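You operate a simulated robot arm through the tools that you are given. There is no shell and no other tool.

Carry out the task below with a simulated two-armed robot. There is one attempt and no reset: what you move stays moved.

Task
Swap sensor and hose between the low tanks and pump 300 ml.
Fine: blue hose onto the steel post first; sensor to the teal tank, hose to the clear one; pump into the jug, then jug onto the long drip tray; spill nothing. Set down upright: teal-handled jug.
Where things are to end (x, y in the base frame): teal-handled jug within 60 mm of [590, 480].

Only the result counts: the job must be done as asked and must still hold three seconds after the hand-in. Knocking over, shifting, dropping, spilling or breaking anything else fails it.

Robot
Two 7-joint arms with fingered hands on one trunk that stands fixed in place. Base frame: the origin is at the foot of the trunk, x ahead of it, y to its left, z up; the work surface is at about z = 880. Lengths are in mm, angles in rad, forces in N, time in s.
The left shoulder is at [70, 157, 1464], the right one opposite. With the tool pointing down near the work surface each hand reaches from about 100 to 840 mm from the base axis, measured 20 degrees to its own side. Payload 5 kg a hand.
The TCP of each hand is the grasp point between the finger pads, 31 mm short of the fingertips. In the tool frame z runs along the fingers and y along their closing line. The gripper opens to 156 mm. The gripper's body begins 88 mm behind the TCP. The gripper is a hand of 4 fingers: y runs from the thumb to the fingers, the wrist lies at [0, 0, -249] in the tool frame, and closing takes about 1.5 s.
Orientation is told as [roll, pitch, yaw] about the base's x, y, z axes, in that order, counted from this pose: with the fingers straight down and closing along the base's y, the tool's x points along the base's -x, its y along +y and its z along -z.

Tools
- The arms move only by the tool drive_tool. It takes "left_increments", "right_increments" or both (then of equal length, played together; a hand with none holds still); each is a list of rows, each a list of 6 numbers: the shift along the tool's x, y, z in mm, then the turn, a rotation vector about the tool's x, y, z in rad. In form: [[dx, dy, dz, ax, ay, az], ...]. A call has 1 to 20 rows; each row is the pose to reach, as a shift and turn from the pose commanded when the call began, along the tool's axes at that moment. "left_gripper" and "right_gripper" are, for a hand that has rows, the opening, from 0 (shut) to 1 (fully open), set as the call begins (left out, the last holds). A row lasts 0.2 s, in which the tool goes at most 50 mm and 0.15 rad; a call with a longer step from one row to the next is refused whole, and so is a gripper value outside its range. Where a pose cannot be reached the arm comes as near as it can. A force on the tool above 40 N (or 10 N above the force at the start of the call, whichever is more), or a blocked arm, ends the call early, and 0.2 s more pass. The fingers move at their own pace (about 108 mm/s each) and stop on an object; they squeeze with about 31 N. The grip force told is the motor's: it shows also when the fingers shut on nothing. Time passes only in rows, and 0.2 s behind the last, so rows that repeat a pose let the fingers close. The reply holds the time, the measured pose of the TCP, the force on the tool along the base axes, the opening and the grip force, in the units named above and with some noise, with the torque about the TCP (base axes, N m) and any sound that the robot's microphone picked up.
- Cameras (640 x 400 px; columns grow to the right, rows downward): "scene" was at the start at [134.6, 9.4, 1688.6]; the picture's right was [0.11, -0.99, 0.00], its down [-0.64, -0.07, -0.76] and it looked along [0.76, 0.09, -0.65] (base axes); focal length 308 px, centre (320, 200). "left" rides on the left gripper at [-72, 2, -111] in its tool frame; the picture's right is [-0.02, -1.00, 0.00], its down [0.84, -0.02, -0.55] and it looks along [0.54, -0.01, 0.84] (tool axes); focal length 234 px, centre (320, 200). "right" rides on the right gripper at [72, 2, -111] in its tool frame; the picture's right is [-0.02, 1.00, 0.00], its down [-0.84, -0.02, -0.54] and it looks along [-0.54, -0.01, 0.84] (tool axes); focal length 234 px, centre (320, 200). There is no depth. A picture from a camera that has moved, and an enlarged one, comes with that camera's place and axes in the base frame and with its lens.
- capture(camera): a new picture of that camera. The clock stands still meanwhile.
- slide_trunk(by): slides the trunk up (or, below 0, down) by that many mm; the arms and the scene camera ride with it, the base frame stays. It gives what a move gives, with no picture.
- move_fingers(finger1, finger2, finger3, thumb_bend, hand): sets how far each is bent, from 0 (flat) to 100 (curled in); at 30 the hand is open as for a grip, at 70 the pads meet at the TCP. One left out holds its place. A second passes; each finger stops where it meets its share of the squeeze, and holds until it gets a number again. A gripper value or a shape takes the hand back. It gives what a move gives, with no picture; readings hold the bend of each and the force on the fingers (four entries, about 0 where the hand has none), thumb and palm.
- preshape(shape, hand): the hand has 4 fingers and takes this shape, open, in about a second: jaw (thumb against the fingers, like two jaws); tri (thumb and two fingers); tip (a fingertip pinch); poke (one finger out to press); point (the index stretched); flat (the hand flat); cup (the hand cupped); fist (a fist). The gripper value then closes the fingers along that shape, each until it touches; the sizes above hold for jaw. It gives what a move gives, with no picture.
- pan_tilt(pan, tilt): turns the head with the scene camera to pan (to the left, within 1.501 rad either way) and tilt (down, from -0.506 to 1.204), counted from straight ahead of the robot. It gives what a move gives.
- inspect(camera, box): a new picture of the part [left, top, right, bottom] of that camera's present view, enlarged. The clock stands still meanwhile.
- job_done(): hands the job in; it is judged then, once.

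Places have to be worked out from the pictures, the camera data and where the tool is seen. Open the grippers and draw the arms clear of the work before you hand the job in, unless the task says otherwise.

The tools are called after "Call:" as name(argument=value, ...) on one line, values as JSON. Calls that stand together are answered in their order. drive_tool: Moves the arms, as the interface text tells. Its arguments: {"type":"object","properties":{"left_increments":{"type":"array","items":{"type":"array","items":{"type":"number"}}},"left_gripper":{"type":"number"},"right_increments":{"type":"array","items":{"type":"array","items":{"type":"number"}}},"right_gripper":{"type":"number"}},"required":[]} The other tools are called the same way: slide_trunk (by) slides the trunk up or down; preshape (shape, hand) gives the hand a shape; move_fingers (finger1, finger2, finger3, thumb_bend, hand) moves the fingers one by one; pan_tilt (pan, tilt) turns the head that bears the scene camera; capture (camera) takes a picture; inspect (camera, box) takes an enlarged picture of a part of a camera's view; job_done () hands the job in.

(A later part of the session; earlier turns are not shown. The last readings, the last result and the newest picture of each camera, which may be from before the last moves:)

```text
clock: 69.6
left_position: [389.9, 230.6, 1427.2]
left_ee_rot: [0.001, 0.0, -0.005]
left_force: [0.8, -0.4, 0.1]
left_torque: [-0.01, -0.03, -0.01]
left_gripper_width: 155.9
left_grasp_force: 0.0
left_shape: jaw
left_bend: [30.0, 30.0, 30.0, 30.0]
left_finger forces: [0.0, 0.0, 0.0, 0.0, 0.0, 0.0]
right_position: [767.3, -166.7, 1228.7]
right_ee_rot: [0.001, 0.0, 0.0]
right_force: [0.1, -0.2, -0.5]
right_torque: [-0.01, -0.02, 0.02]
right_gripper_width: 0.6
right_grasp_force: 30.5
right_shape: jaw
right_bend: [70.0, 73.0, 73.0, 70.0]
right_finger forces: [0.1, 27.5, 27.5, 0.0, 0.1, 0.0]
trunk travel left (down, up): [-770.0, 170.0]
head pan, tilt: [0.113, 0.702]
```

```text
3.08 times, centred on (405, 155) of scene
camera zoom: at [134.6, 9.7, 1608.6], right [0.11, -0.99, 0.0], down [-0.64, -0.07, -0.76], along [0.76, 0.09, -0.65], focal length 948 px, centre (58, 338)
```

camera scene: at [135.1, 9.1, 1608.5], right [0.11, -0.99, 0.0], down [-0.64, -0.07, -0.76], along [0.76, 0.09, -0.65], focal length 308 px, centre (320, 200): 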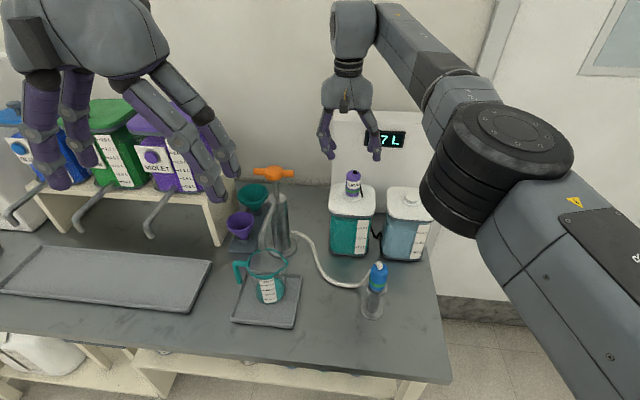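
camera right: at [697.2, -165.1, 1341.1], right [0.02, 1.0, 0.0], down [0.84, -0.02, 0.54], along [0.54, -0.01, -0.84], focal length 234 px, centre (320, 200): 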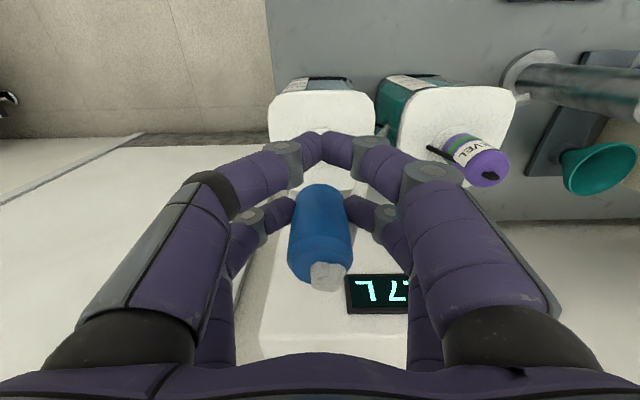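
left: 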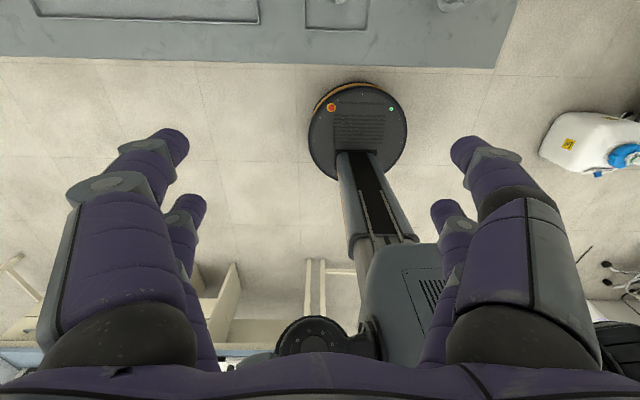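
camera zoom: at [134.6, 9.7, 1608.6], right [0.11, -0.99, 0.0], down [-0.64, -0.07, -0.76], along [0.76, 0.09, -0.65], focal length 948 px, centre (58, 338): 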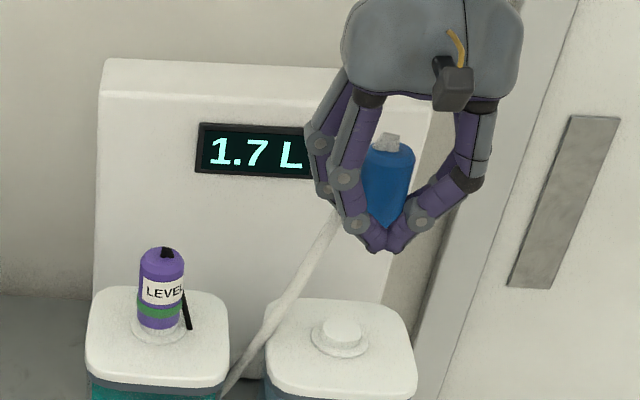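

The cap is stable in the pinch. I'll zoom in to check its tilt and locate the clear tank's knob.

Call:
inspect(camera="scene", box=[405, 120, 450, 180])

Call:
inspect(camera="right", box=[250, 70, 390, 310])

```text
6.67 times, centred on (428, 150) of scene
camera zoom: at [134.6, 9.7, 1608.6], right [0.11, -0.99, 0.0], down [-0.64, -0.07, -0.76], along [0.76, 0.09, -0.65], focal length 2055 px, centre (-397, 533)
```

zoom: 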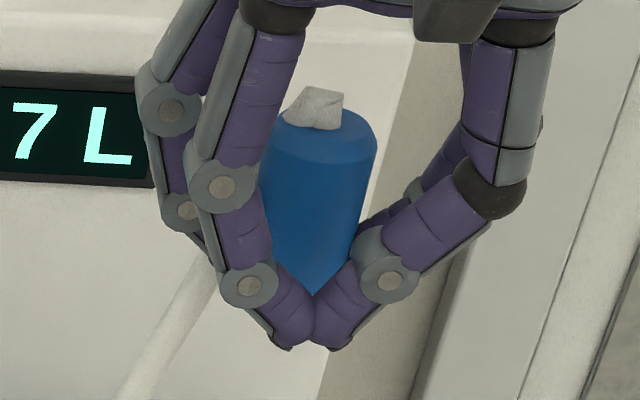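

```text
1.67 times, centred on (320, 190) of right
camera zoom: at [697.2, -165.1, 1341.1], right [0.02, 1.0, 0.0], down [0.84, -0.02, 0.54], along [0.54, -0.01, -0.84], focal length 390 px, centre (320, 217)
```

zoom: 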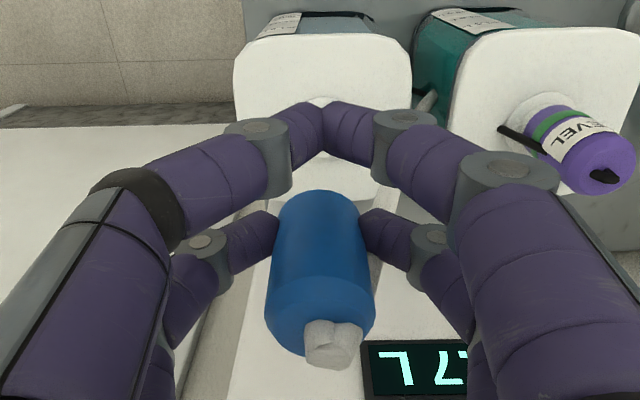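

The cap hasn't tilted relative to its upright pose on the post. From the earlier pickup geometry I need about +6 mm in x and +3 mm in y. I'll do that while descending to about 35 mm above the seat.

Call:
drive_tool(right_increments=[[-3, 1.5, 15, 0, 0, 0], [-6.1, 3, 40, 0, 0, 0], [-6.1, 3, 65, 0, 0, 0], [-6.1, 3, 84, 0, 0, 0], [-6.1, 3, 84, 0, 0, 0]])

Call:
capture(camera="right")

Call:
inspect(camera="scene", box=[385, 140, 440, 220])

Call:
inspect(camera="right", box=[260, 80, 380, 200])

```text
clock: 70.8
left_position: [389.7, 232.0, 1427.9]
left_ee_rot: [0.0, -0.001, -0.005]
left_force: [0.2, -0.3, 1.1]
left_torque: [-0.01, 0.0, -0.02]
left_gripper_width: 155.7
left_grasp_force: 0.1
left_shape: jaw
left_bend: [30.0, 30.0, 30.0, 30.0]
left_finger forces: [0.0, 0.0, 0.0, 0.0, 0.1, 0.1]
right_position: [773.7, -162.3, 1145.2]
right_ee_rot: [0.0, -0.001, -0.001]
right_force: [-0.1, 0.2, 0.5]
right_torque: [0.01, 0.02, -0.01]
right_gripper_width: 0.8
right_grasp_force: 31.0
right_shape: jaw
right_bend: [70.0, 73.0, 73.0, 70.0]
right_finger forces: [0.1, 27.6, 27.5, 0.0, 0.1, 0.1]
trunk travel left (down, up): [-770.0, 170.0]
head pan, tilt: [0.113, 0.702]
```

```text
taken
camera right: at [703.6, -161.3, 1257.2], right [0.02, 1.0, 0.0], down [0.84, -0.02, 0.54], along [0.54, -0.01, -0.84], focal length 234 px, centre (320, 200)
```

right: 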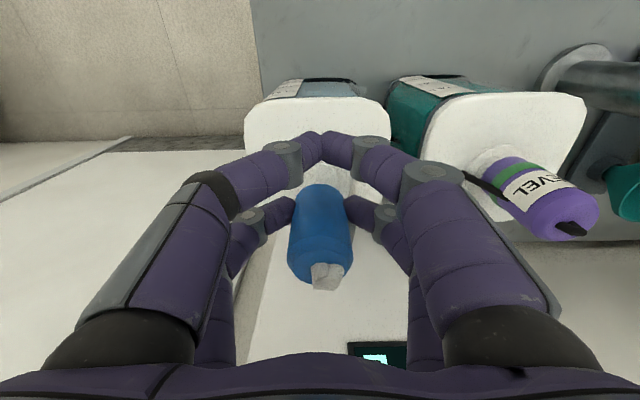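

```text
5.00 times, centred on (412, 180) of scene
camera zoom: at [134.7, 10.0, 1608.6], right [0.11, -0.99, 0.0], down [-0.64, -0.07, -0.76], along [0.76, 0.09, -0.65], focal length 1541 px, centre (-142, 300)
```

zoom: 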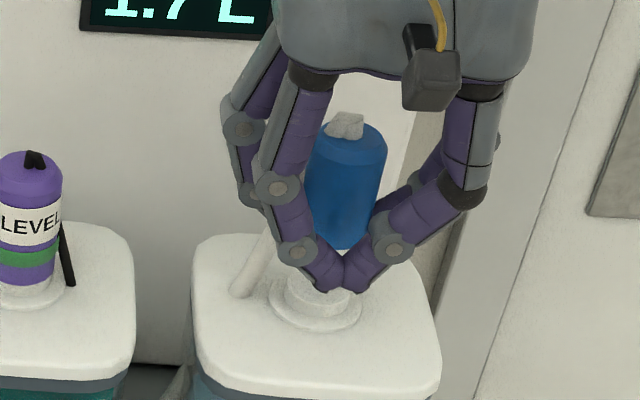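

```text
3.33 times, centred on (320, 140) of right
camera zoom: at [703.6, -161.3, 1257.2], right [0.02, 1.0, 0.0], down [0.84, -0.02, 0.54], along [0.54, -0.01, -0.84], focal length 781 px, centre (320, 400)
```

zoom: 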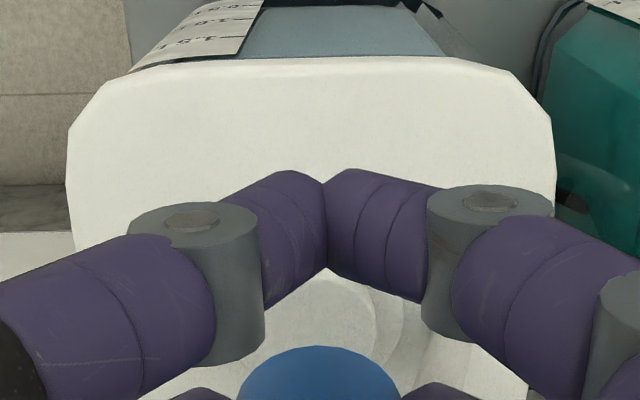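

The calculated offset says about 1 mm too far in +y. I'll correct that and descend to roughly 8 mm above the seat for one more check.

Call:
drive_tool(right_increments=[[0.3, -1.1, 10, 0, 0, 0], [0.3, -1.1, 20, 0, 0, 0], [0.3, -1.1, 25, 0, 0, 0], [0.3, -1.1, 25, 0, 0, 0]])

Call:
inspect(camera="scene", box=[395, 155, 435, 215])

Call:
inspect(camera="right", box=[280, 140, 360, 200])

```text
clock: 71.8
left_position: [388.7, 229.7, 1427.5]
left_ee_rot: [0.0, 0.001, -0.005]
left_force: [-0.9, 0.7, 1.3]
left_torque: [-0.02, -0.01, 0.02]
left_gripper_width: 156.0
left_grasp_force: 0.1
left_shape: jaw
left_bend: [30.0, 30.0, 30.0, 30.0]
left_finger forces: [0.0, 0.0, 0.1, 0.0, 0.0, 0.1]
right_position: [774.7, -163.0, 1119.6]
right_ee_rot: [-0.001, 0.0, 0.001]
right_force: [0.3, 0.3, -1.0]
right_torque: [0.02, -0.01, 0.01]
right_gripper_width: 0.2
right_grasp_force: 30.6
right_shape: jaw
right_bend: [70.0, 73.0, 73.0, 70.0]
right_finger forces: [0.0, 27.6, 27.5, 0.1, 0.0, 0.0]
trunk travel left (down, up): [-770.0, 170.0]
head pan, tilt: [0.113, 0.702]
```

```text
6.67 times, centred on (415, 185) of scene
camera zoom: at [134.8, 9.7, 1608.6], right [0.11, -0.99, 0.0], down [-0.64, -0.07, -0.76], along [0.76, 0.09, -0.65], focal length 2055 px, centre (-313, 300)
```

zoom: 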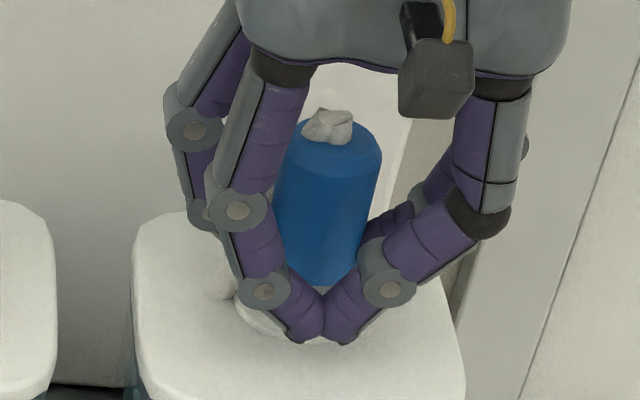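

```text
6.67 times, centred on (320, 170) of right
camera zoom: at [703.1, -162.7, 1231.3], right [0.02, 1.0, 0.0], down [0.84, -0.02, 0.54], along [0.54, -0.01, -0.84], focal length 1561 px, centre (320, 400)
```

zoom: 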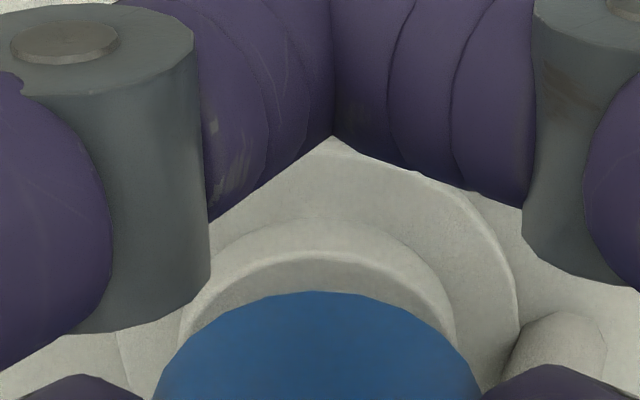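

In this close view y is aligned within 0.5 mm, but the cap is about 2.4 mm too far forward in x. It's upright. I'll correct and lower onto the knob in small steps.

Call:
drive_tool(right_increments=[[2.4, 0.2, 0, 0, 0, 0], [2.4, 0.2, 3, 0, 0, 0], [2.4, 0.2, 6, 0, 0, 0], [2.4, 0.2, 8, 0, 0, 0], [2.4, 0.2, 10, 0, 0, 0], [2.4, 0.2, 11.5, 0, 0, 0]])

Call:
inspect(camera="scene", box=[375, 135, 455, 225])

Call:
inspect(camera="right", box=[270, 140, 370, 290])

```text
clock: 73.2
left_position: [391.0, 230.6, 1428.7]
left_ee_rot: [-0.001, -0.001, -0.006]
left_force: [-0.4, -0.1, -0.2]
left_torque: [0.02, 0.0, 0.03]
left_gripper_width: 155.6
left_grasp_force: 0.1
left_shape: jaw
left_bend: [30.0, 30.0, 30.0, 30.0]
left_finger forces: [0.0, 0.1, 0.0, 0.0, 0.1, 0.1]
right_position: [769.0, -163.1, 1109.1]
right_ee_rot: [0.001, 0.001, 0.0]
right_force: [-0.3, -0.3, 0.0]
right_torque: [0.01, 0.02, -0.02]
right_gripper_width: 0.2
right_grasp_force: 31.2
right_shape: jaw
right_bend: [70.0, 73.0, 73.0, 70.0]
right_finger forces: [0.1, 27.6, 27.7, 0.1, 0.0, 0.0]
trunk travel left (down, up): [-770.0, 170.0]
head pan, tilt: [0.113, 0.702]
```

```text
4.44 times, centred on (415, 180) of scene
camera zoom: at [134.8, 9.9, 1608.6], right [0.11, -0.99, 0.0], down [-0.64, -0.07, -0.76], along [0.76, 0.09, -0.65], focal length 1370 px, centre (-102, 289)
```

zoom: 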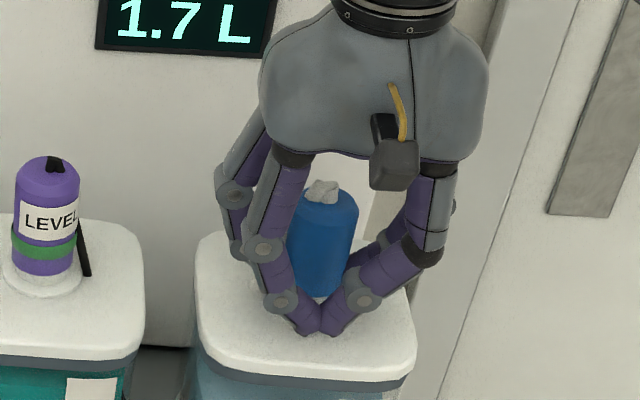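

```text
2.67 times, centred on (320, 215) of right
camera zoom: at [699.8, -163.1, 1220.2], right [0.02, 1.0, 0.0], down [0.84, -0.02, 0.54], along [0.54, -0.01, -0.84], focal length 624 px, centre (320, 160)
```

zoom: 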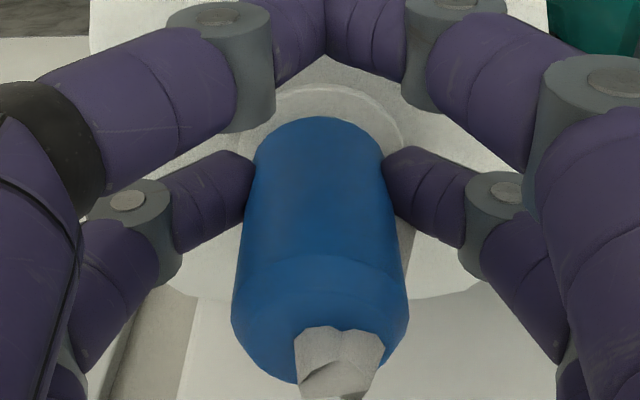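

No contact yet; from this view the cap is now about 1.2–1.7 mm short in x. I'll add 1.3 mm in x and continue down.

Call:
drive_tool(right_increments=[[-1.3, 0, 0, 0, 0, 0], [-1.3, 0, 1.5, 0, 0, 0], [-1.3, 0, 3, 0, 0, 0], [-1.3, 0, 4.5, 0, 0, 0], [-1.3, 0, 6, 0, 0, 0]])

Call:
inspect(camera="scene", box=[375, 135, 455, 225])

Call:
inspect(camera="right", box=[270, 140, 370, 290])

```text
clock: 74.4
left_position: [388.1, 231.6, 1428.1]
left_ee_rot: [0.0, -0.003, -0.005]
left_force: [-0.4, -0.1, -0.4]
left_torque: [0.02, 0.03, -0.01]
left_gripper_width: 155.9
left_grasp_force: 0.1
left_shape: jaw
left_bend: [30.0, 30.0, 30.0, 30.0]
left_finger forces: [0.0, 0.0, 0.0, 0.0, 0.1, 0.1]
right_position: [772.8, -164.1, 1107.7]
right_ee_rot: [0.001, -0.005, 0.0]
right_force: [3.7, -2.2, 18.8]
right_torque: [-0.1, -0.49, -0.09]
right_gripper_width: 1.2
right_grasp_force: 30.5
right_shape: jaw
right_bend: [70.0, 73.0, 74.0, 70.0]
right_finger forces: [0.1, 32.5, 34.6, 0.0, 0.0, 0.0]
trunk travel left (down, up): [-770.0, 170.0]
head pan, tilt: [0.113, 0.702]
```

```text
4.44 times, centred on (415, 180) of scene
camera zoom: at [132.2, 10.1, 1609.1], right [0.11, -0.99, 0.0], down [-0.64, -0.07, -0.77], along [0.76, 0.09, -0.64], focal length 1370 px, centre (-102, 289)
```

zoom: 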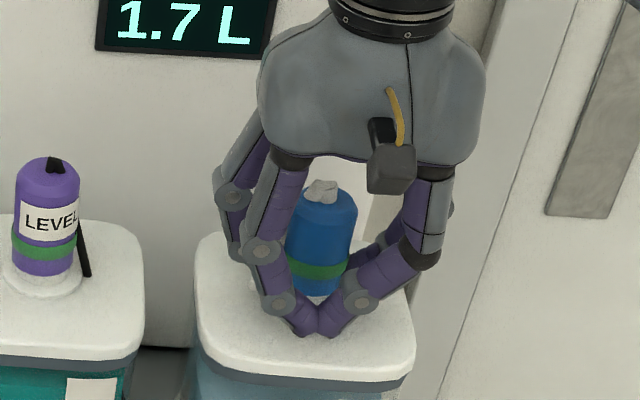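

```text
2.67 times, centred on (320, 215) of right
camera zoom: at [700.2, -162.9, 1217.9], right [0.02, 1.0, 0.0], down [0.84, -0.02, 0.55], along [0.55, -0.01, -0.84], focal length 624 px, centre (320, 160)
```

zoom: 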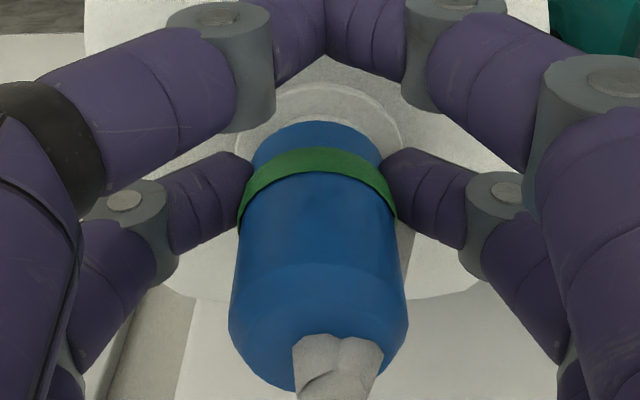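

The green band appeared: the hose is seated on the clear tank. I'll ease the pressure slightly and open the gripper; this diametric pinch should release cleanly.

Call:
drive_tool(right_increments=[[0, 0, -1, 0, 0, 0], [0, 0, -1, 0, 0, 0]])

Call:
drive_tool(right_increments=[[0, 0, 0, 0, 0, 0], [0, 0, 0, 0, 0, 0], [0, 0, 0, 0, 0, 0], [0, 0, 0, 0, 0, 0], [0, 0, 0, 0, 0, 0]], right_gripper=0.5)

Call:
capture(camera="right")

Call:
inspect(camera="scene", box=[335, 125, 455, 225])

```text
clock: 75.0
left_position: [387.7, 230.8, 1428.6]
left_ee_rot: [0.0, -0.002, -0.005]
left_force: [0.0, 0.3, -0.1]
left_torque: [-0.02, 0.01, -0.04]
left_gripper_width: 155.7
left_grasp_force: 0.0
left_shape: jaw
left_bend: [30.0, 30.0, 30.0, 30.0]
left_finger forces: [0.0, 0.0, 0.0, 0.0, 0.0, 0.1]
right_position: [771.4, -164.4, 1106.8]
right_ee_rot: [0.0, -0.004, 0.0]
right_force: [8.0, -2.0, 21.0]
right_torque: [-0.13, -0.65, -0.03]
right_gripper_width: 1.0
right_grasp_force: 30.6
right_shape: jaw
right_bend: [70.0, 74.0, 74.0, 70.0]
right_finger forces: [0.0, 33.1, 34.9, 0.0, 0.1, 0.1]
trunk travel left (down, up): [-770.0, 170.0]
head pan, tilt: [0.113, 0.702]
```

```text
clock: 76.2
left_position: [389.6, 231.2, 1428.4]
left_ee_rot: [0.0, 0.002, -0.006]
left_force: [0.1, 0.0, -0.1]
left_torque: [-0.01, 0.01, 0.0]
left_gripper_width: 156.0
left_grasp_force: 0.0
left_shape: jaw
left_bend: [30.0, 30.0, 30.0, 30.0]
left_finger forces: [0.0, 0.1, 0.0, 0.1, 0.0, 0.1]
right_position: [771.8, -165.2, 1104.9]
right_ee_rot: [0.001, 0.002, -0.001]
right_force: [-0.2, 0.0, 0.9]
right_torque: [0.01, -0.01, 0.01]
right_gripper_width: 77.8
right_grasp_force: 0.1
right_shape: jaw
right_bend: [73.0, 73.0, 73.0, 70.0]
right_finger forces: [0.0, 0.0, 0.1, 0.0, 0.0, 0.0]
trunk travel left (down, up): [-770.0, 170.0]
head pan, tilt: [0.113, 0.702]
```

```text
taken
camera right: at [701.4, -163.2, 1215.5], right [0.02, 1.0, 0.0], down [0.84, -0.02, 0.54], along [0.54, -0.01, -0.84], focal length 234 px, centre (320, 200)
```

right: 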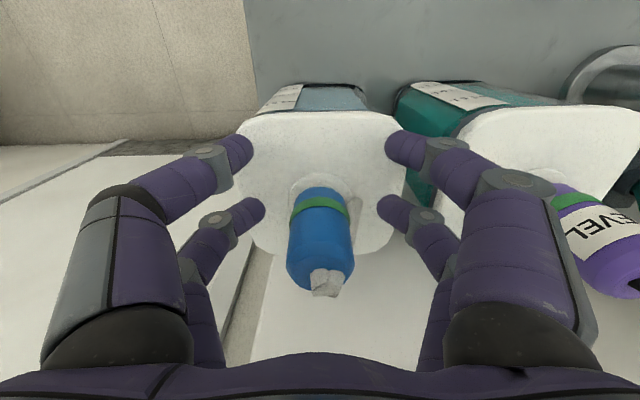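

```text
4.00 times, centred on (395, 175) of scene
camera zoom: at [134.9, 9.7, 1608.5], right [0.11, -0.99, 0.0], down [-0.64, -0.07, -0.76], along [0.76, 0.09, -0.65], focal length 1233 px, centre (20, 300)
```

zoom: 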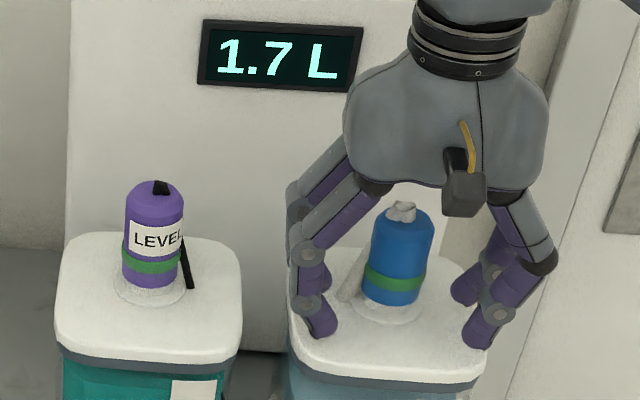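

Both couplings are seated (green on both, display 1.7 L) and the hand is free. I'll retract the right arm up and away.

Call:
drive_tool(right_increments=[[0, 0, -30, 0, 0, 0], [0, 0, -75, 0, 0, 0], [0, 0, -120, 0, 0, 0], [15, -5, -160, 0, 0, 0], [50, -20, -190, 0, 0, 0], [95, -38, -205, 0, 0, 0], [140, -55, -215, 0, 0, 0], [185, -72, -225, 0, 0, 0], [230, -90, -235, 0, 0, 0], [260, -100, -240, 0, 0, 0]])

Call:
capture(camera="scene")

```text
refused: row 6 steps farther than a row can; nothing moved
```

```text
taken
camera scene: at [134.9, 9.7, 1608.5], right [0.11, -0.99, 0.0], down [-0.64, -0.07, -0.76], along [0.76, 0.09, -0.65], focal length 308 px, centre (320, 200)
```

scene: 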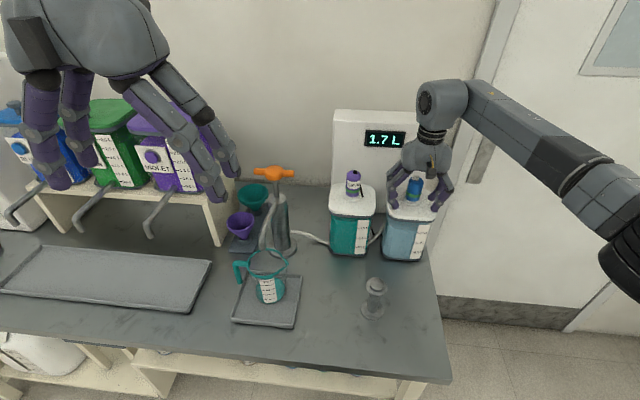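

One row was a bit too long; I'll resend the same retreat with shorter steps.

Call:
drive_tool(right_increments=[[0, 0, -30, 0, 0, 0], [0, 0, -75, 0, 0, 0], [0, 0, -120, 0, 0, 0], [15, -5, -160, 0, 0, 0], [45, -17, -185, 0, 0, 0], [85, -33, -200, 0, 0, 0], [125, -49, -212, 0, 0, 0], [165, -65, -222, 0, 0, 0], [205, -81, -230, 0, 0, 0], [245, -96, -235, 0, 0, 0]])

Call:
capture(camera="scene")

Call:
capture(camera="right")

```text
clock: 78.4
left_position: [387.5, 228.7, 1428.4]
left_ee_rot: [0.002, -0.002, -0.006]
left_force: [-0.5, -0.3, 0.0]
left_torque: [0.02, -0.05, 0.0]
left_gripper_width: 155.9
left_grasp_force: 0.0
left_shape: jaw
left_bend: [30.0, 30.0, 30.0, 30.0]
left_finger forces: [0.0, 0.1, 0.0, 0.1, 0.0, 0.0]
right_position: [522.4, -261.1, 1342.5]
right_ee_rot: [-0.001, -0.002, 0.001]
right_force: [0.2, -0.4, 0.1]
right_torque: [-0.02, -0.03, 0.0]
right_gripper_width: 77.5
right_grasp_force: 0.1
right_shape: jaw
right_bend: [73.0, 73.0, 73.0, 70.0]
right_finger forces: [0.0, 0.1, 0.0, 0.0, 0.0, 0.0]
trunk travel left (down, up): [-770.0, 170.0]
head pan, tilt: [0.113, 0.702]
```

```text
taken
camera scene: at [131.7, 8.5, 1608.9], right [0.11, -0.99, 0.0], down [-0.64, -0.07, -0.77], along [0.76, 0.09, -0.64], focal length 308 px, centre (320, 200)
```

scene: 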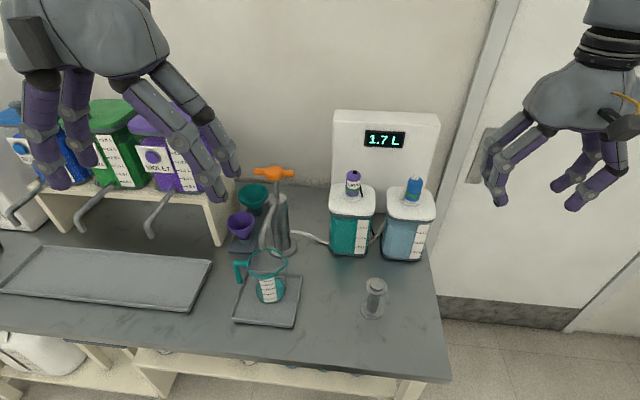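

```text
taken
camera right: at [451.0, -259.0, 1452.6], right [0.02, 1.0, 0.0], down [0.84, -0.02, 0.55], along [0.55, -0.01, -0.84], focal length 234 px, centre (320, 200)
```

right: 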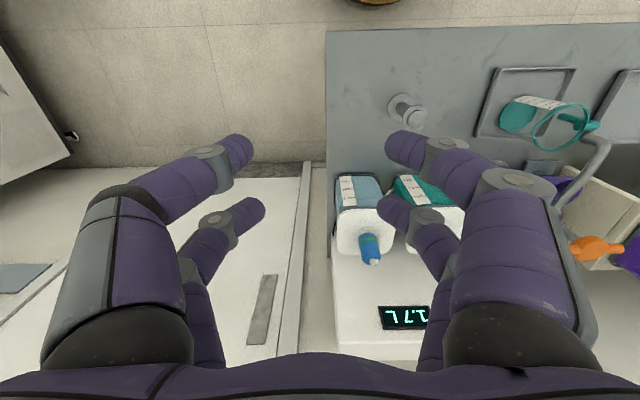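

The right arm is clear. Next is the pump: I'll take close views of the handle and jug before deciding how to work it, and form the left hand into a fist for pressing.

Call:
preshape(hand="left", shape="fist")

Call:
inspect(camera="scene", box=[220, 150, 330, 270])

Call:
inspect(camera="scene", box=[225, 235, 305, 335])

Call:
inspect(camera="right", box=[470, 50, 640, 190])

Call:
capture(camera="left")

```text
clock: 79.3
left_position: [389.9, 231.3, 1427.5]
left_ee_rot: [-0.001, -0.001, -0.003]
left_force: [0.0, 0.7, -0.7]
left_torque: [0.01, -0.01, -0.01]
left_gripper_width: 0.0
left_grasp_force: 0.1
left_shape: fist
left_bend: [100.0, 100.0, 100.0, 52.0]
left_finger forces: [0.1, 0.0, 0.0, 0.0, 0.1, 0.1]
right_position: [525.8, -259.2, 1340.6]
right_ee_rot: [0.001, 0.002, 0.0]
right_force: [0.7, 0.7, 0.4]
right_torque: [0.01, 0.01, 0.01]
right_gripper_width: 77.2
right_grasp_force: 0.1
right_shape: jaw
right_bend: [73.0, 73.0, 73.0, 70.0]
right_finger forces: [0.0, 0.0, 0.0, 0.1, 0.0, 0.0]
trunk travel left (down, up): [-770.0, 170.0]
head pan, tilt: [0.113, 0.702]
```

```text
3.33 times, centred on (275, 210) of scene
camera zoom: at [135.4, 10.2, 1608.5], right [0.11, -0.99, 0.0], down [-0.64, -0.07, -0.76], along [0.76, 0.09, -0.65], focal length 1027 px, centre (470, 167)
```

zoom: 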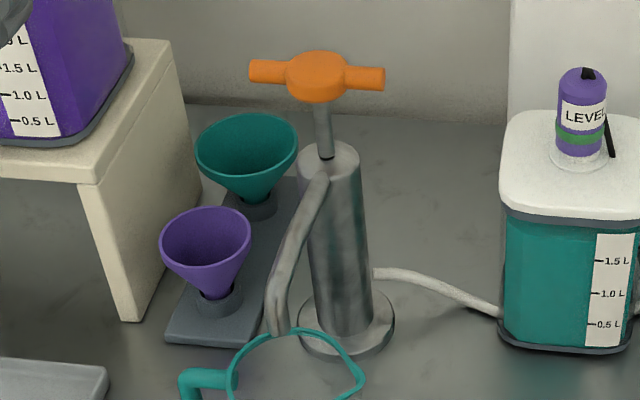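

```text
4.00 times, centred on (265, 285) of scene
camera zoom: at [135.4, 10.2, 1608.5], right [0.11, -0.99, 0.0], down [-0.64, -0.07, -0.76], along [0.76, 0.09, -0.65], focal length 1233 px, centre (540, -140)
```

zoom: 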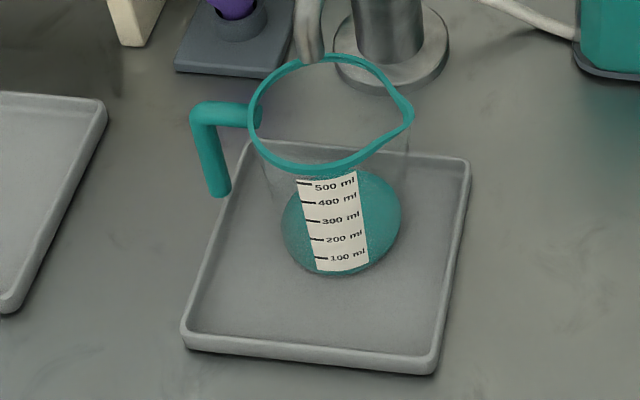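

```text
2.86 times, centred on (555, 120) of right
camera zoom: at [455.1, -257.3, 1451.8], right [0.02, 1.0, 0.0], down [0.84, -0.02, 0.54], along [0.54, -0.01, -0.84], focal length 669 px, centre (-351, 429)
```

zoom: 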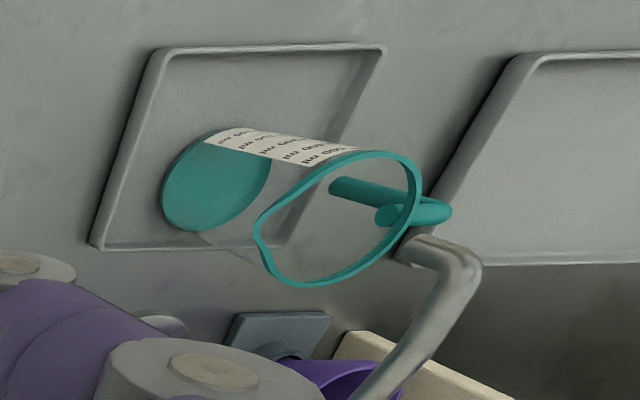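

```text
taken
camera left: at [463.1, 231.4, 1538.7], right [0.02, -1.0, 0.0], down [-0.84, -0.02, 0.55], along [-0.55, -0.01, -0.84], focal length 234 px, centre (320, 200)
```

left: 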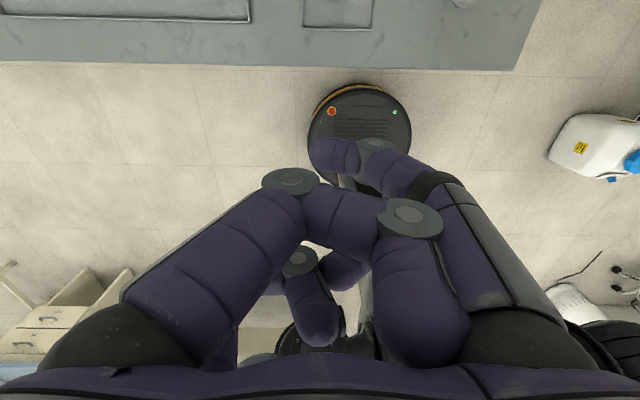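

The jug sits right under the spout (axis about (588, 196), rim z≈1010) and looks empty. The T-handle is at about (747, 194, 1165) with its bar along y. I'll pinch the -y arm of the T so I can both push and pull, so the left hand goes back to jaw, turns 90° and moves above it.

Call:
preshape(hand="left", shape="jaw")

Call:
drive_tool(left_increments=[[-20, -6, 7, 0, 0, -0.12], [-50, -14, 17, 0, 0, -0.26], [-82, -23, 28, 0, 0, -0.4], [-115, -33, 40, 0, 0, -0.54], [-148, -42, 52, 0, 0, -0.68], [-181, -51, 64, 0, 0, -0.82], [-214, -61, 76, 0, 0, -0.96], [-247, -70, 88, 0, 0, -1.1], [-280, -80, 100, 0, 0, -1.24], [-310, -88, 110, 0, 0, -1.38], [-338, -96, 120, 0, 0, -1.5], [-352, -101, 128, 0, 0, -1.571], [-352, -101, 128, 0, 0, -1.571]], left_gripper=0.4)

Call:
capture(camera="left")

Call:
capture(camera="scene")

```text
clock: 80.2
left_position: [389.2, 230.6, 1428.8]
left_ee_rot: [0.001, 0.001, -0.003]
left_force: [-0.5, -0.7, -0.2]
left_torque: [0.0, 0.01, -0.01]
left_gripper_width: 156.0
left_grasp_force: 0.1
left_shape: jaw
left_bend: [30.0, 30.0, 30.0, 30.0]
left_finger forces: [0.0, 0.1, 0.0, 0.1, 0.1, 0.0]
right_position: [525.0, -259.2, 1341.3]
right_ee_rot: [-0.001, -0.001, 0.0]
right_force: [0.3, -0.1, 0.1]
right_torque: [-0.01, 0.01, 0.01]
right_gripper_width: 77.8
right_grasp_force: 0.1
right_shape: jaw
right_bend: [73.0, 73.0, 73.0, 70.0]
right_finger forces: [0.0, 0.0, 0.1, 0.1, 0.0, 0.0]
trunk travel left (down, up): [-770.0, 170.0]
head pan, tilt: [0.113, 0.702]
```

```text
clock: 83.0
left_position: [703.3, 153.3, 1294.2]
left_ee_rot: [0.0, 0.001, 1.568]
left_force: [0.0, -0.5, -0.2]
left_torque: [0.01, 0.01, 0.02]
left_gripper_width: 62.9
left_grasp_force: 0.0
left_shape: jaw
left_bend: [73.0, 73.0, 73.0, 70.0]
left_finger forces: [0.1, 0.0, 0.0, 0.0, 0.0, 0.1]
left hand out of reach, approached as far as the arm can: row 10, 11, 12, 13
right_position: [525.4, -259.3, 1340.6]
right_ee_rot: [-0.001, 0.002, 0.001]
right_force: [0.2, -0.6, 0.3]
right_torque: [0.03, 0.03, -0.01]
right_gripper_width: 77.7
right_grasp_force: 0.0
right_shape: jaw
right_bend: [73.0, 73.0, 73.0, 70.0]
right_finger forces: [0.0, 0.0, 0.0, 0.1, 0.0, 0.0]
trunk travel left (down, up): [-770.0, 170.0]
head pan, tilt: [0.113, 0.702]
```

```text
taken
camera left: at [701.9, 225.7, 1405.9], right [1.0, 0.02, 0.0], down [0.02, -0.84, 0.55], along [0.01, -0.55, -0.84], focal length 234 px, centre (320, 200)
```

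left: 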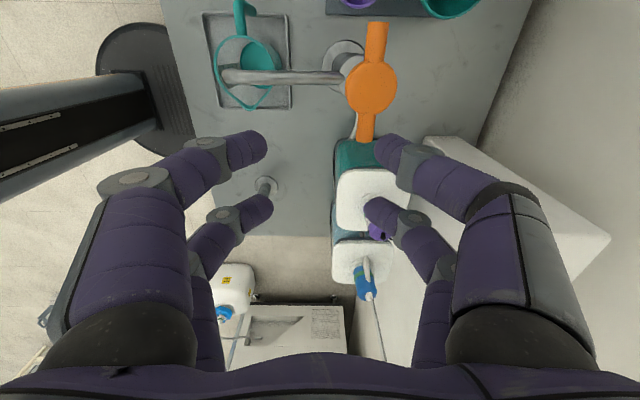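

```text
taken
camera scene: at [135.7, 9.7, 1608.5], right [0.11, -0.99, 0.0], down [-0.64, -0.07, -0.76], along [0.76, 0.09, -0.65], focal length 308 px, centre (320, 200)
```

scene: 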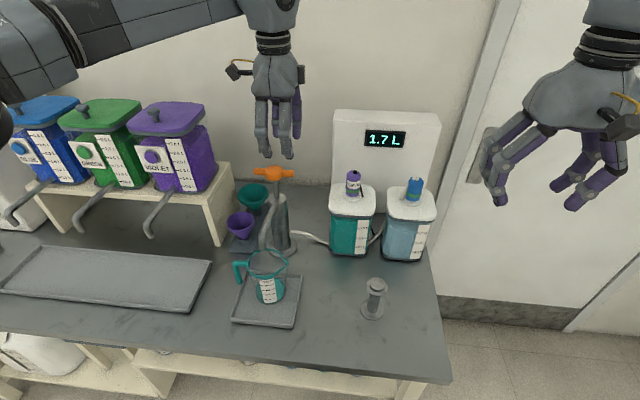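

The left camera shows the T-handle clearly: centre about (750, 193), bar from y≈142 to 242, at z≈1165. Reach was short at this height; lower down the wrist gets closer to shoulder level, so I'll try approaching at a lower height.

Call:
drive_tool(left_increments=[[5, -5, 25, 0, 0, 0], [10, -15, 50, 0, 0, 0], [16, -30, 64, 0, 0, 0], [20, -42, 64, 0, 0, 0], [23.3, -46.7, 64, 0, 0, 0], [23.3, -46.7, 64, 0, 0, 0]])

Call:
capture(camera="left")

Call:
capture(camera="scene")

```text
clock: 84.4
left_position: [708.1, 158.5, 1232.0]
left_ee_rot: [-0.001, 0.003, 1.565]
left_force: [0.1, -0.2, 0.0]
left_torque: [0.02, 0.01, 0.01]
left_gripper_width: 62.9
left_grasp_force: 0.1
left_shape: jaw
left_bend: [73.0, 73.0, 73.0, 70.0]
left_finger forces: [0.0, 0.1, 0.0, 0.0, 0.0, 0.1]
left hand out of reach, approached as far as the arm can: row 1, 2, 3, 4, 5, 6
right_position: [525.4, -259.8, 1341.5]
right_ee_rot: [-0.001, -0.001, 0.0]
right_force: [-0.1, 0.1, 1.0]
right_torque: [0.01, 0.02, 0.01]
right_gripper_width: 77.3
right_grasp_force: 0.0
right_shape: jaw
right_bend: [73.0, 73.0, 73.0, 70.0]
right_finger forces: [0.0, 0.0, 0.0, 0.0, 0.0, 0.1]
trunk travel left (down, up): [-770.0, 170.0]
head pan, tilt: [0.113, 0.702]
```

```text
taken
camera left: at [706.9, 230.4, 1342.5], right [1.0, 0.02, 0.0], down [0.01, -0.84, 0.55], along [0.01, -0.55, -0.84], focal length 234 px, centre (320, 200)
```

left: 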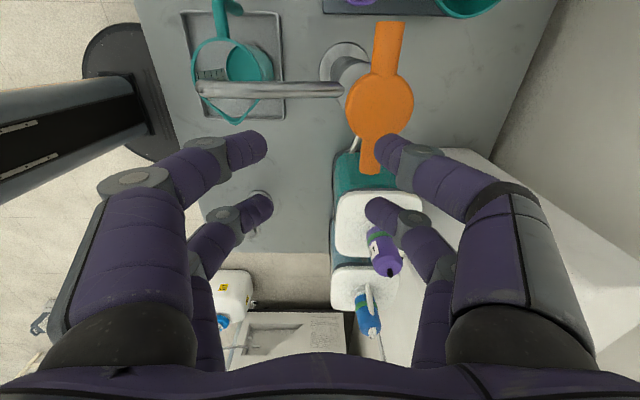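

```text
taken
camera scene: at [134.4, 9.6, 1608.6], right [0.11, -0.99, 0.0], down [-0.64, -0.07, -0.76], along [0.76, 0.09, -0.65], focal length 308 px, centre (320, 200)
```

scene: 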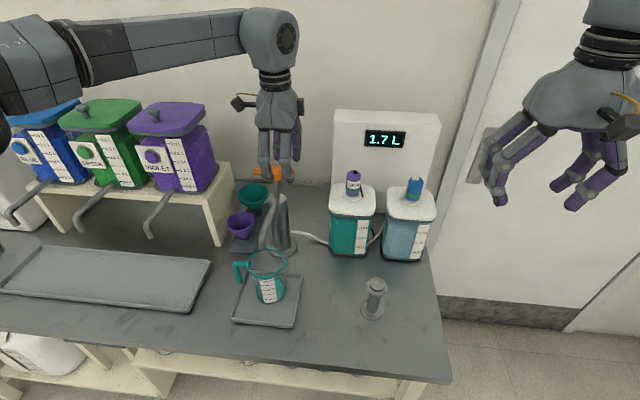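

The arm geometry dislikes yaw +90°, since the elbow is out to the left. Yaw -90° should be the natural way round for this arm, so I'll back off and up and rotate the hand the other way.

Call:
drive_tool(left_increments=[[-2, 8, -20, 0, 0, 0.05], [-5, 17, -40, 0, 0, 0.18], [-8, 27, -60, 0, 0, 0.32], [-11, 37, -75, 0, 0, 0.46], [-14, 47, -88, 0, 0, 0.6], [-17, 57, -98, 0, 0, 0.74], [-20, 67, -106, 0, 0, 0.88], [-23, 77, -112, 0, 0, 1.02], [-26, 87, -116, 0, 0, 1.16], [-29, 97, -118, 0, 0, 1.3], [-31, 104, -118, 0, 0, 1.44], [-32, 108, -118, 0, 0, 1.57]])

Call:
drive_tool(left_increments=[[-5, 0, 0, 0, 0, 0.13], [-12, -3, 0, 0, 0, 0.27], [-22, -8, 0, 0, 0, 0.41], [-34, -13, 0, 0, 0, 0.55], [-47, -19, 0, 0, 0, 0.69], [-60, -25, 0, 0, 0, 0.83], [-74, -31, 0, 0, 0, 0.97], [-88, -38, 0, 0, 0, 1.11], [-103, -45, 3, 0, 0, 1.25], [-118, -52, 8, 0, 0, 1.39], [-133, -58, 14, 0, 0, 1.52], [-145, -61, 20, 0, 0, 1.57], [-145, -61, 20, 0, 0, 1.57]])

Call:
capture(camera="left")

Call:
capture(camera="scene")

```text
clock: 87.0
left_position: [601.5, 193.9, 1349.9]
left_ee_rot: [-0.001, 0.001, -0.008]
left_force: [-0.7, -0.3, -0.1]
left_torque: [0.04, 0.02, 0.03]
left_gripper_width: 62.6
left_grasp_force: 0.1
left_shape: jaw
left_bend: [73.0, 73.0, 73.0, 70.0]
left_finger forces: [0.1, 0.0, 0.1, 0.0, 0.0, 0.0]
right_position: [524.6, -259.6, 1340.5]
right_ee_rot: [0.001, 0.0, -0.001]
right_force: [-0.6, -0.2, -0.2]
right_torque: [0.02, 0.0, -0.01]
right_gripper_width: 77.5
right_grasp_force: 0.1
right_shape: jaw
right_bend: [73.0, 73.0, 73.0, 70.0]
right_finger forces: [0.1, 0.0, 0.0, 0.1, 0.0, 0.1]
trunk travel left (down, up): [-770.0, 170.0]
head pan, tilt: [0.113, 0.702]
```

```text
clock: 89.8
left_position: [700.9, 159.3, 1322.1]
left_ee_rot: [0.001, -0.001, -1.577]
left_force: [-0.7, 0.1, -0.2]
left_torque: [-0.03, -0.01, -0.02]
left_gripper_width: 62.9
left_grasp_force: 0.0
left_shape: jaw
left_bend: [73.0, 73.0, 73.0, 70.0]
left_finger forces: [0.0, 0.0, 0.1, 0.0, 0.0, 0.0]
left hand out of reach, approached as far as the arm can: row 9, 10, 11, 12, 13
right_position: [523.3, -258.9, 1341.3]
right_ee_rot: [-0.001, 0.001, -0.001]
right_force: [-1.2, -0.1, -0.8]
right_torque: [0.0, -0.02, 0.0]
right_gripper_width: 77.7
right_grasp_force: 0.1
right_shape: jaw
right_bend: [73.0, 73.0, 73.0, 70.0]
right_finger forces: [0.0, 0.1, 0.1, 0.0, 0.0, 0.0]
trunk travel left (down, up): [-770.0, 170.0]
head pan, tilt: [0.113, 0.702]
```

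```text
taken
camera left: at [703.1, 87.1, 1432.3], right [-1.0, -0.02, 0.0], down [-0.02, 0.84, 0.54], along [-0.01, 0.54, -0.84], focal length 234 px, centre (320, 200)
```

left: 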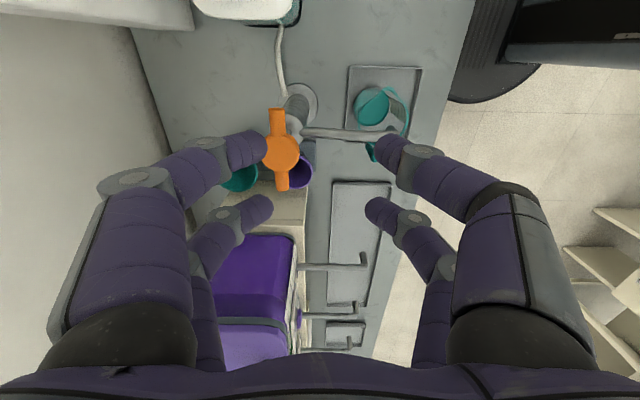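

```text
taken
camera scene: at [133.9, 9.6, 1608.7], right [0.11, -0.99, 0.0], down [-0.64, -0.07, -0.76], along [0.76, 0.09, -0.64], focal length 308 px, centre (320, 200)
```

scene: 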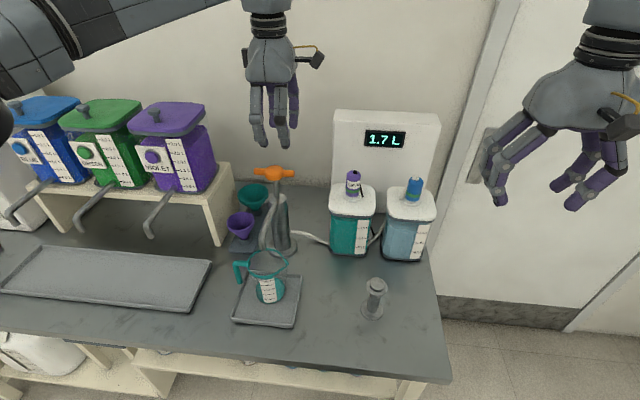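

Both ±90° yaws limit the reach, while yaw 0 reaches further. So I'll go back to yaw 0 and first simply press the knob from above with closed fingertips (far pair over the knob centre) to see how the pump behaves.

Call:
drive_tool(left_increments=[[0, -5, 0, 0, 0, -0.12], [0, -10, 0, 0, 0, -0.26], [0, -15, 0, 0, 0, -0.4], [2, -15, 0, 0, 0, -0.54], [6, -15, 0, 0, 0, -0.68], [10, -15, 0, 0, 0, -0.82], [15, -12, 0, 0, 0, -0.96], [20, -8, 0, 0, 0, -1.1], [25, -2, 0, 0, 0, -1.24], [29, 8, 0, 0, 0, -1.38], [32, 18, 0, 0, 0, -1.5], [34, 25, 10, 0, 0, -1.577], [34, 25, 30, 0, 0, -1.577]], left_gripper=0.0)

Call:
capture(camera="scene")

Call:
capture(camera="left")

```text
clock: 92.6
left_position: [727.9, 193.5, 1288.9]
left_ee_rot: [0.0, 0.0, 0.004]
left_force: [0.2, 0.5, 0.3]
left_torque: [0.02, 0.0, 0.0]
left_gripper_width: 0.2
left_grasp_force: 30.6
left_shape: jaw
left_bend: [70.0, 70.0, 70.0, 70.0]
left_finger forces: [0.0, 0.0, 0.0, 0.0, 0.1, 0.0]
right_position: [524.0, -260.1, 1341.3]
right_ee_rot: [0.001, -0.001, -0.001]
right_force: [0.2, -0.1, -0.2]
right_torque: [-0.02, 0.01, 0.04]
right_gripper_width: 77.9
right_grasp_force: 0.1
right_shape: jaw
right_bend: [73.0, 73.0, 73.0, 70.0]
right_finger forces: [0.0, 0.0, 0.0, 0.1, 0.0, 0.0]
trunk travel left (down, up): [-770.0, 170.0]
head pan, tilt: [0.113, 0.702]
```

```text
taken
camera scene: at [134.8, 9.7, 1608.6], right [0.11, -0.99, 0.0], down [-0.64, -0.07, -0.76], along [0.76, 0.09, -0.65], focal length 308 px, centre (320, 200)
```

scene: 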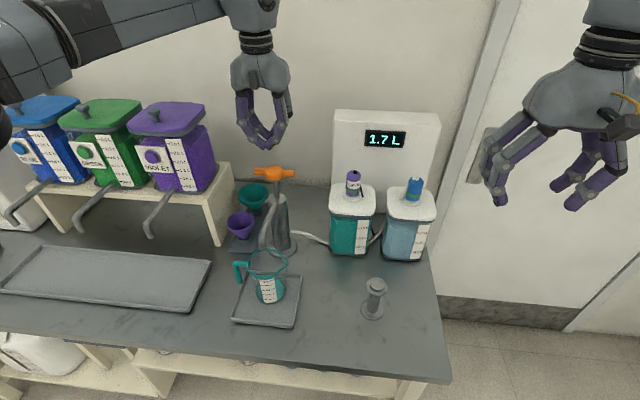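

```text
taken
camera left: at [799.4, 193.9, 1400.6], right [0.03, -1.0, 0.0], down [-0.84, -0.02, 0.54], along [-0.54, -0.01, -0.84], focal length 234 px, centre (320, 200)
```

left: 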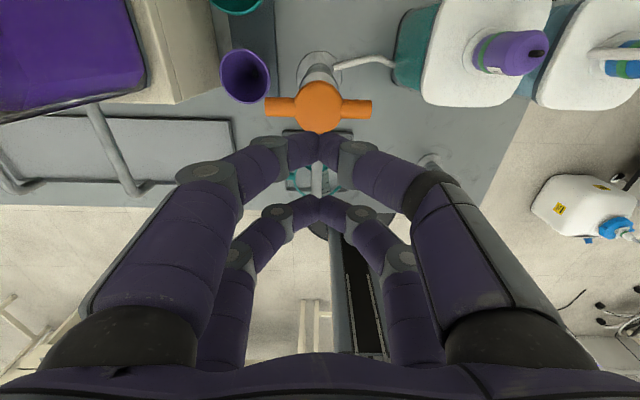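

The closed far fingertips line up with the knob (x≈750, y≈194). I'll descend towards it, slowing near the expected contact at TCP z≈1206.

Call:
drive_tool(left_increments=[[-1, 0, 25, 0, 0, 0], [-1, 0, 50, 0, 0, 0], [-1, 0, 68, 0, 0, 0], [-1, 0, 74, 0, 0, 0], [-1, 0, 78, 0, 0, 0], [-1, 0, 81, 0, 0, 0], [-1, 0, 84, 0, 0, 0], [-1, 0, 86, 0, 0, 0]])

Call:
capture(camera="left")

Call:
inspect(camera="scene", box=[220, 130, 330, 330])

```text
clock: 94.4
left_position: [728.2, 192.7, 1204.4]
left_ee_rot: [0.001, -0.002, 0.004]
left_force: [0.7, -0.7, 0.5]
left_torque: [0.01, -0.01, 0.0]
left_gripper_width: 0.0
left_grasp_force: 30.9
left_shape: jaw
left_bend: [70.0, 70.0, 70.0, 70.0]
left_finger forces: [0.0, 0.0, 0.1, 0.1, 0.0, 0.1]
right_position: [525.2, -258.8, 1340.6]
right_ee_rot: [0.001, -0.001, 0.0]
right_force: [0.0, -0.2, -0.5]
right_torque: [0.02, 0.04, -0.01]
right_gripper_width: 77.5
right_grasp_force: 0.1
right_shape: jaw
right_bend: [73.0, 73.0, 73.0, 70.0]
right_finger forces: [0.1, 0.0, 0.0, 0.0, 0.0, 0.1]
trunk travel left (down, up): [-770.0, 170.0]
head pan, tilt: [0.113, 0.702]
```

```text
taken
camera left: at [799.7, 193.6, 1315.5], right [0.03, -1.0, 0.0], down [-0.84, -0.02, 0.54], along [-0.54, -0.02, -0.84], focal length 234 px, centre (320, 200)
```

left: 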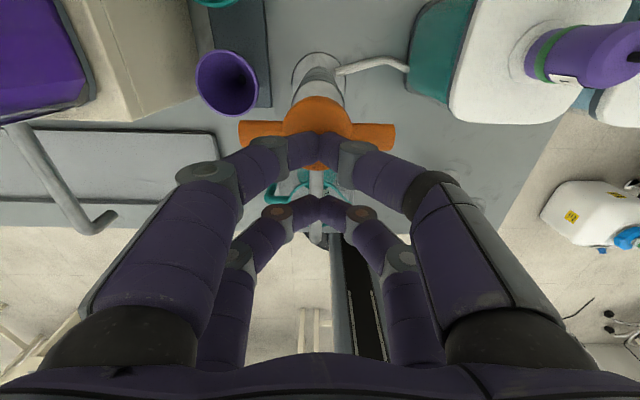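

```text
2.00 times, centred on (275, 230) of scene
camera zoom: at [134.6, 9.6, 1608.6], right [0.11, -0.99, 0.0], down [-0.64, -0.07, -0.76], along [0.76, 0.09, -0.65], focal length 616 px, centre (410, 140)
```

zoom: 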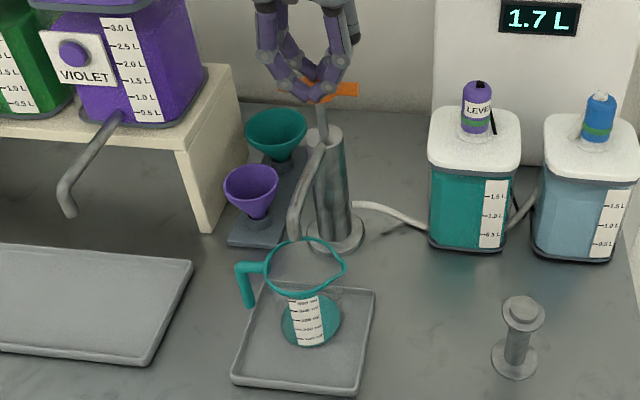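

Nearly touching. I'll continue down in 3 mm steps to find contact and begin the first short press.

Call:
drive_tool(left_increments=[[-2, 0, 3, 0, 0, 0], [-2, 0, 6, 0, 0, 0], [-2, 0, 9, 0, 0, 0], [-2, 0, 12, 0, 0, 0], [-2, 0, 12, 0, 0, 0]])

Call:
inspect(camera="scene", box=[220, 130, 330, 330])

```text
clock: 95.6
left_position: [728.5, 193.9, 1191.4]
left_ee_rot: [-0.002, 0.0, 0.003]
left_force: [1.2, -0.5, 1.5]
left_torque: [0.02, -0.07, -0.02]
left_gripper_width: 0.1
left_grasp_force: 30.6
left_shape: jaw
left_bend: [70.0, 70.0, 70.0, 70.0]
left_finger forces: [0.0, 0.0, 0.0, 0.0, 0.1, 0.0]
right_position: [524.5, -259.4, 1340.8]
right_ee_rot: [0.001, -0.001, 0.0]
right_force: [0.2, -0.3, 0.0]
right_torque: [0.06, 0.03, -0.02]
right_gripper_width: 77.7
right_grasp_force: 0.1
right_shape: jaw
right_bend: [73.0, 73.0, 73.0, 70.0]
right_finger forces: [0.1, 0.0, 0.0, 0.0, 0.0, 0.0]
trunk travel left (down, up): [-770.0, 170.0]
head pan, tilt: [0.113, 0.702]
```

```text
2.00 times, centred on (275, 230) of scene
camera zoom: at [134.5, 9.5, 1608.6], right [0.11, -0.99, 0.0], down [-0.64, -0.07, -0.76], along [0.76, 0.09, -0.65], focal length 616 px, centre (410, 140)
```

zoom: 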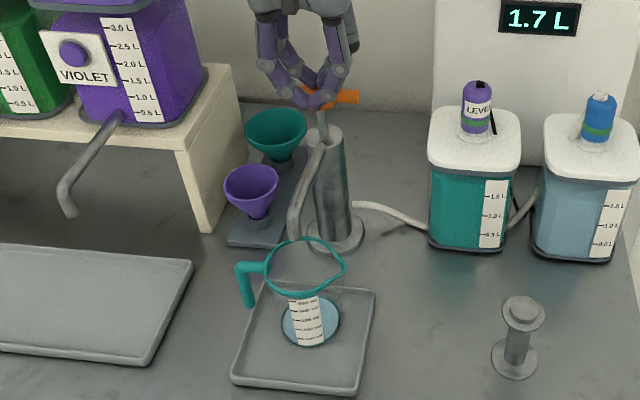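

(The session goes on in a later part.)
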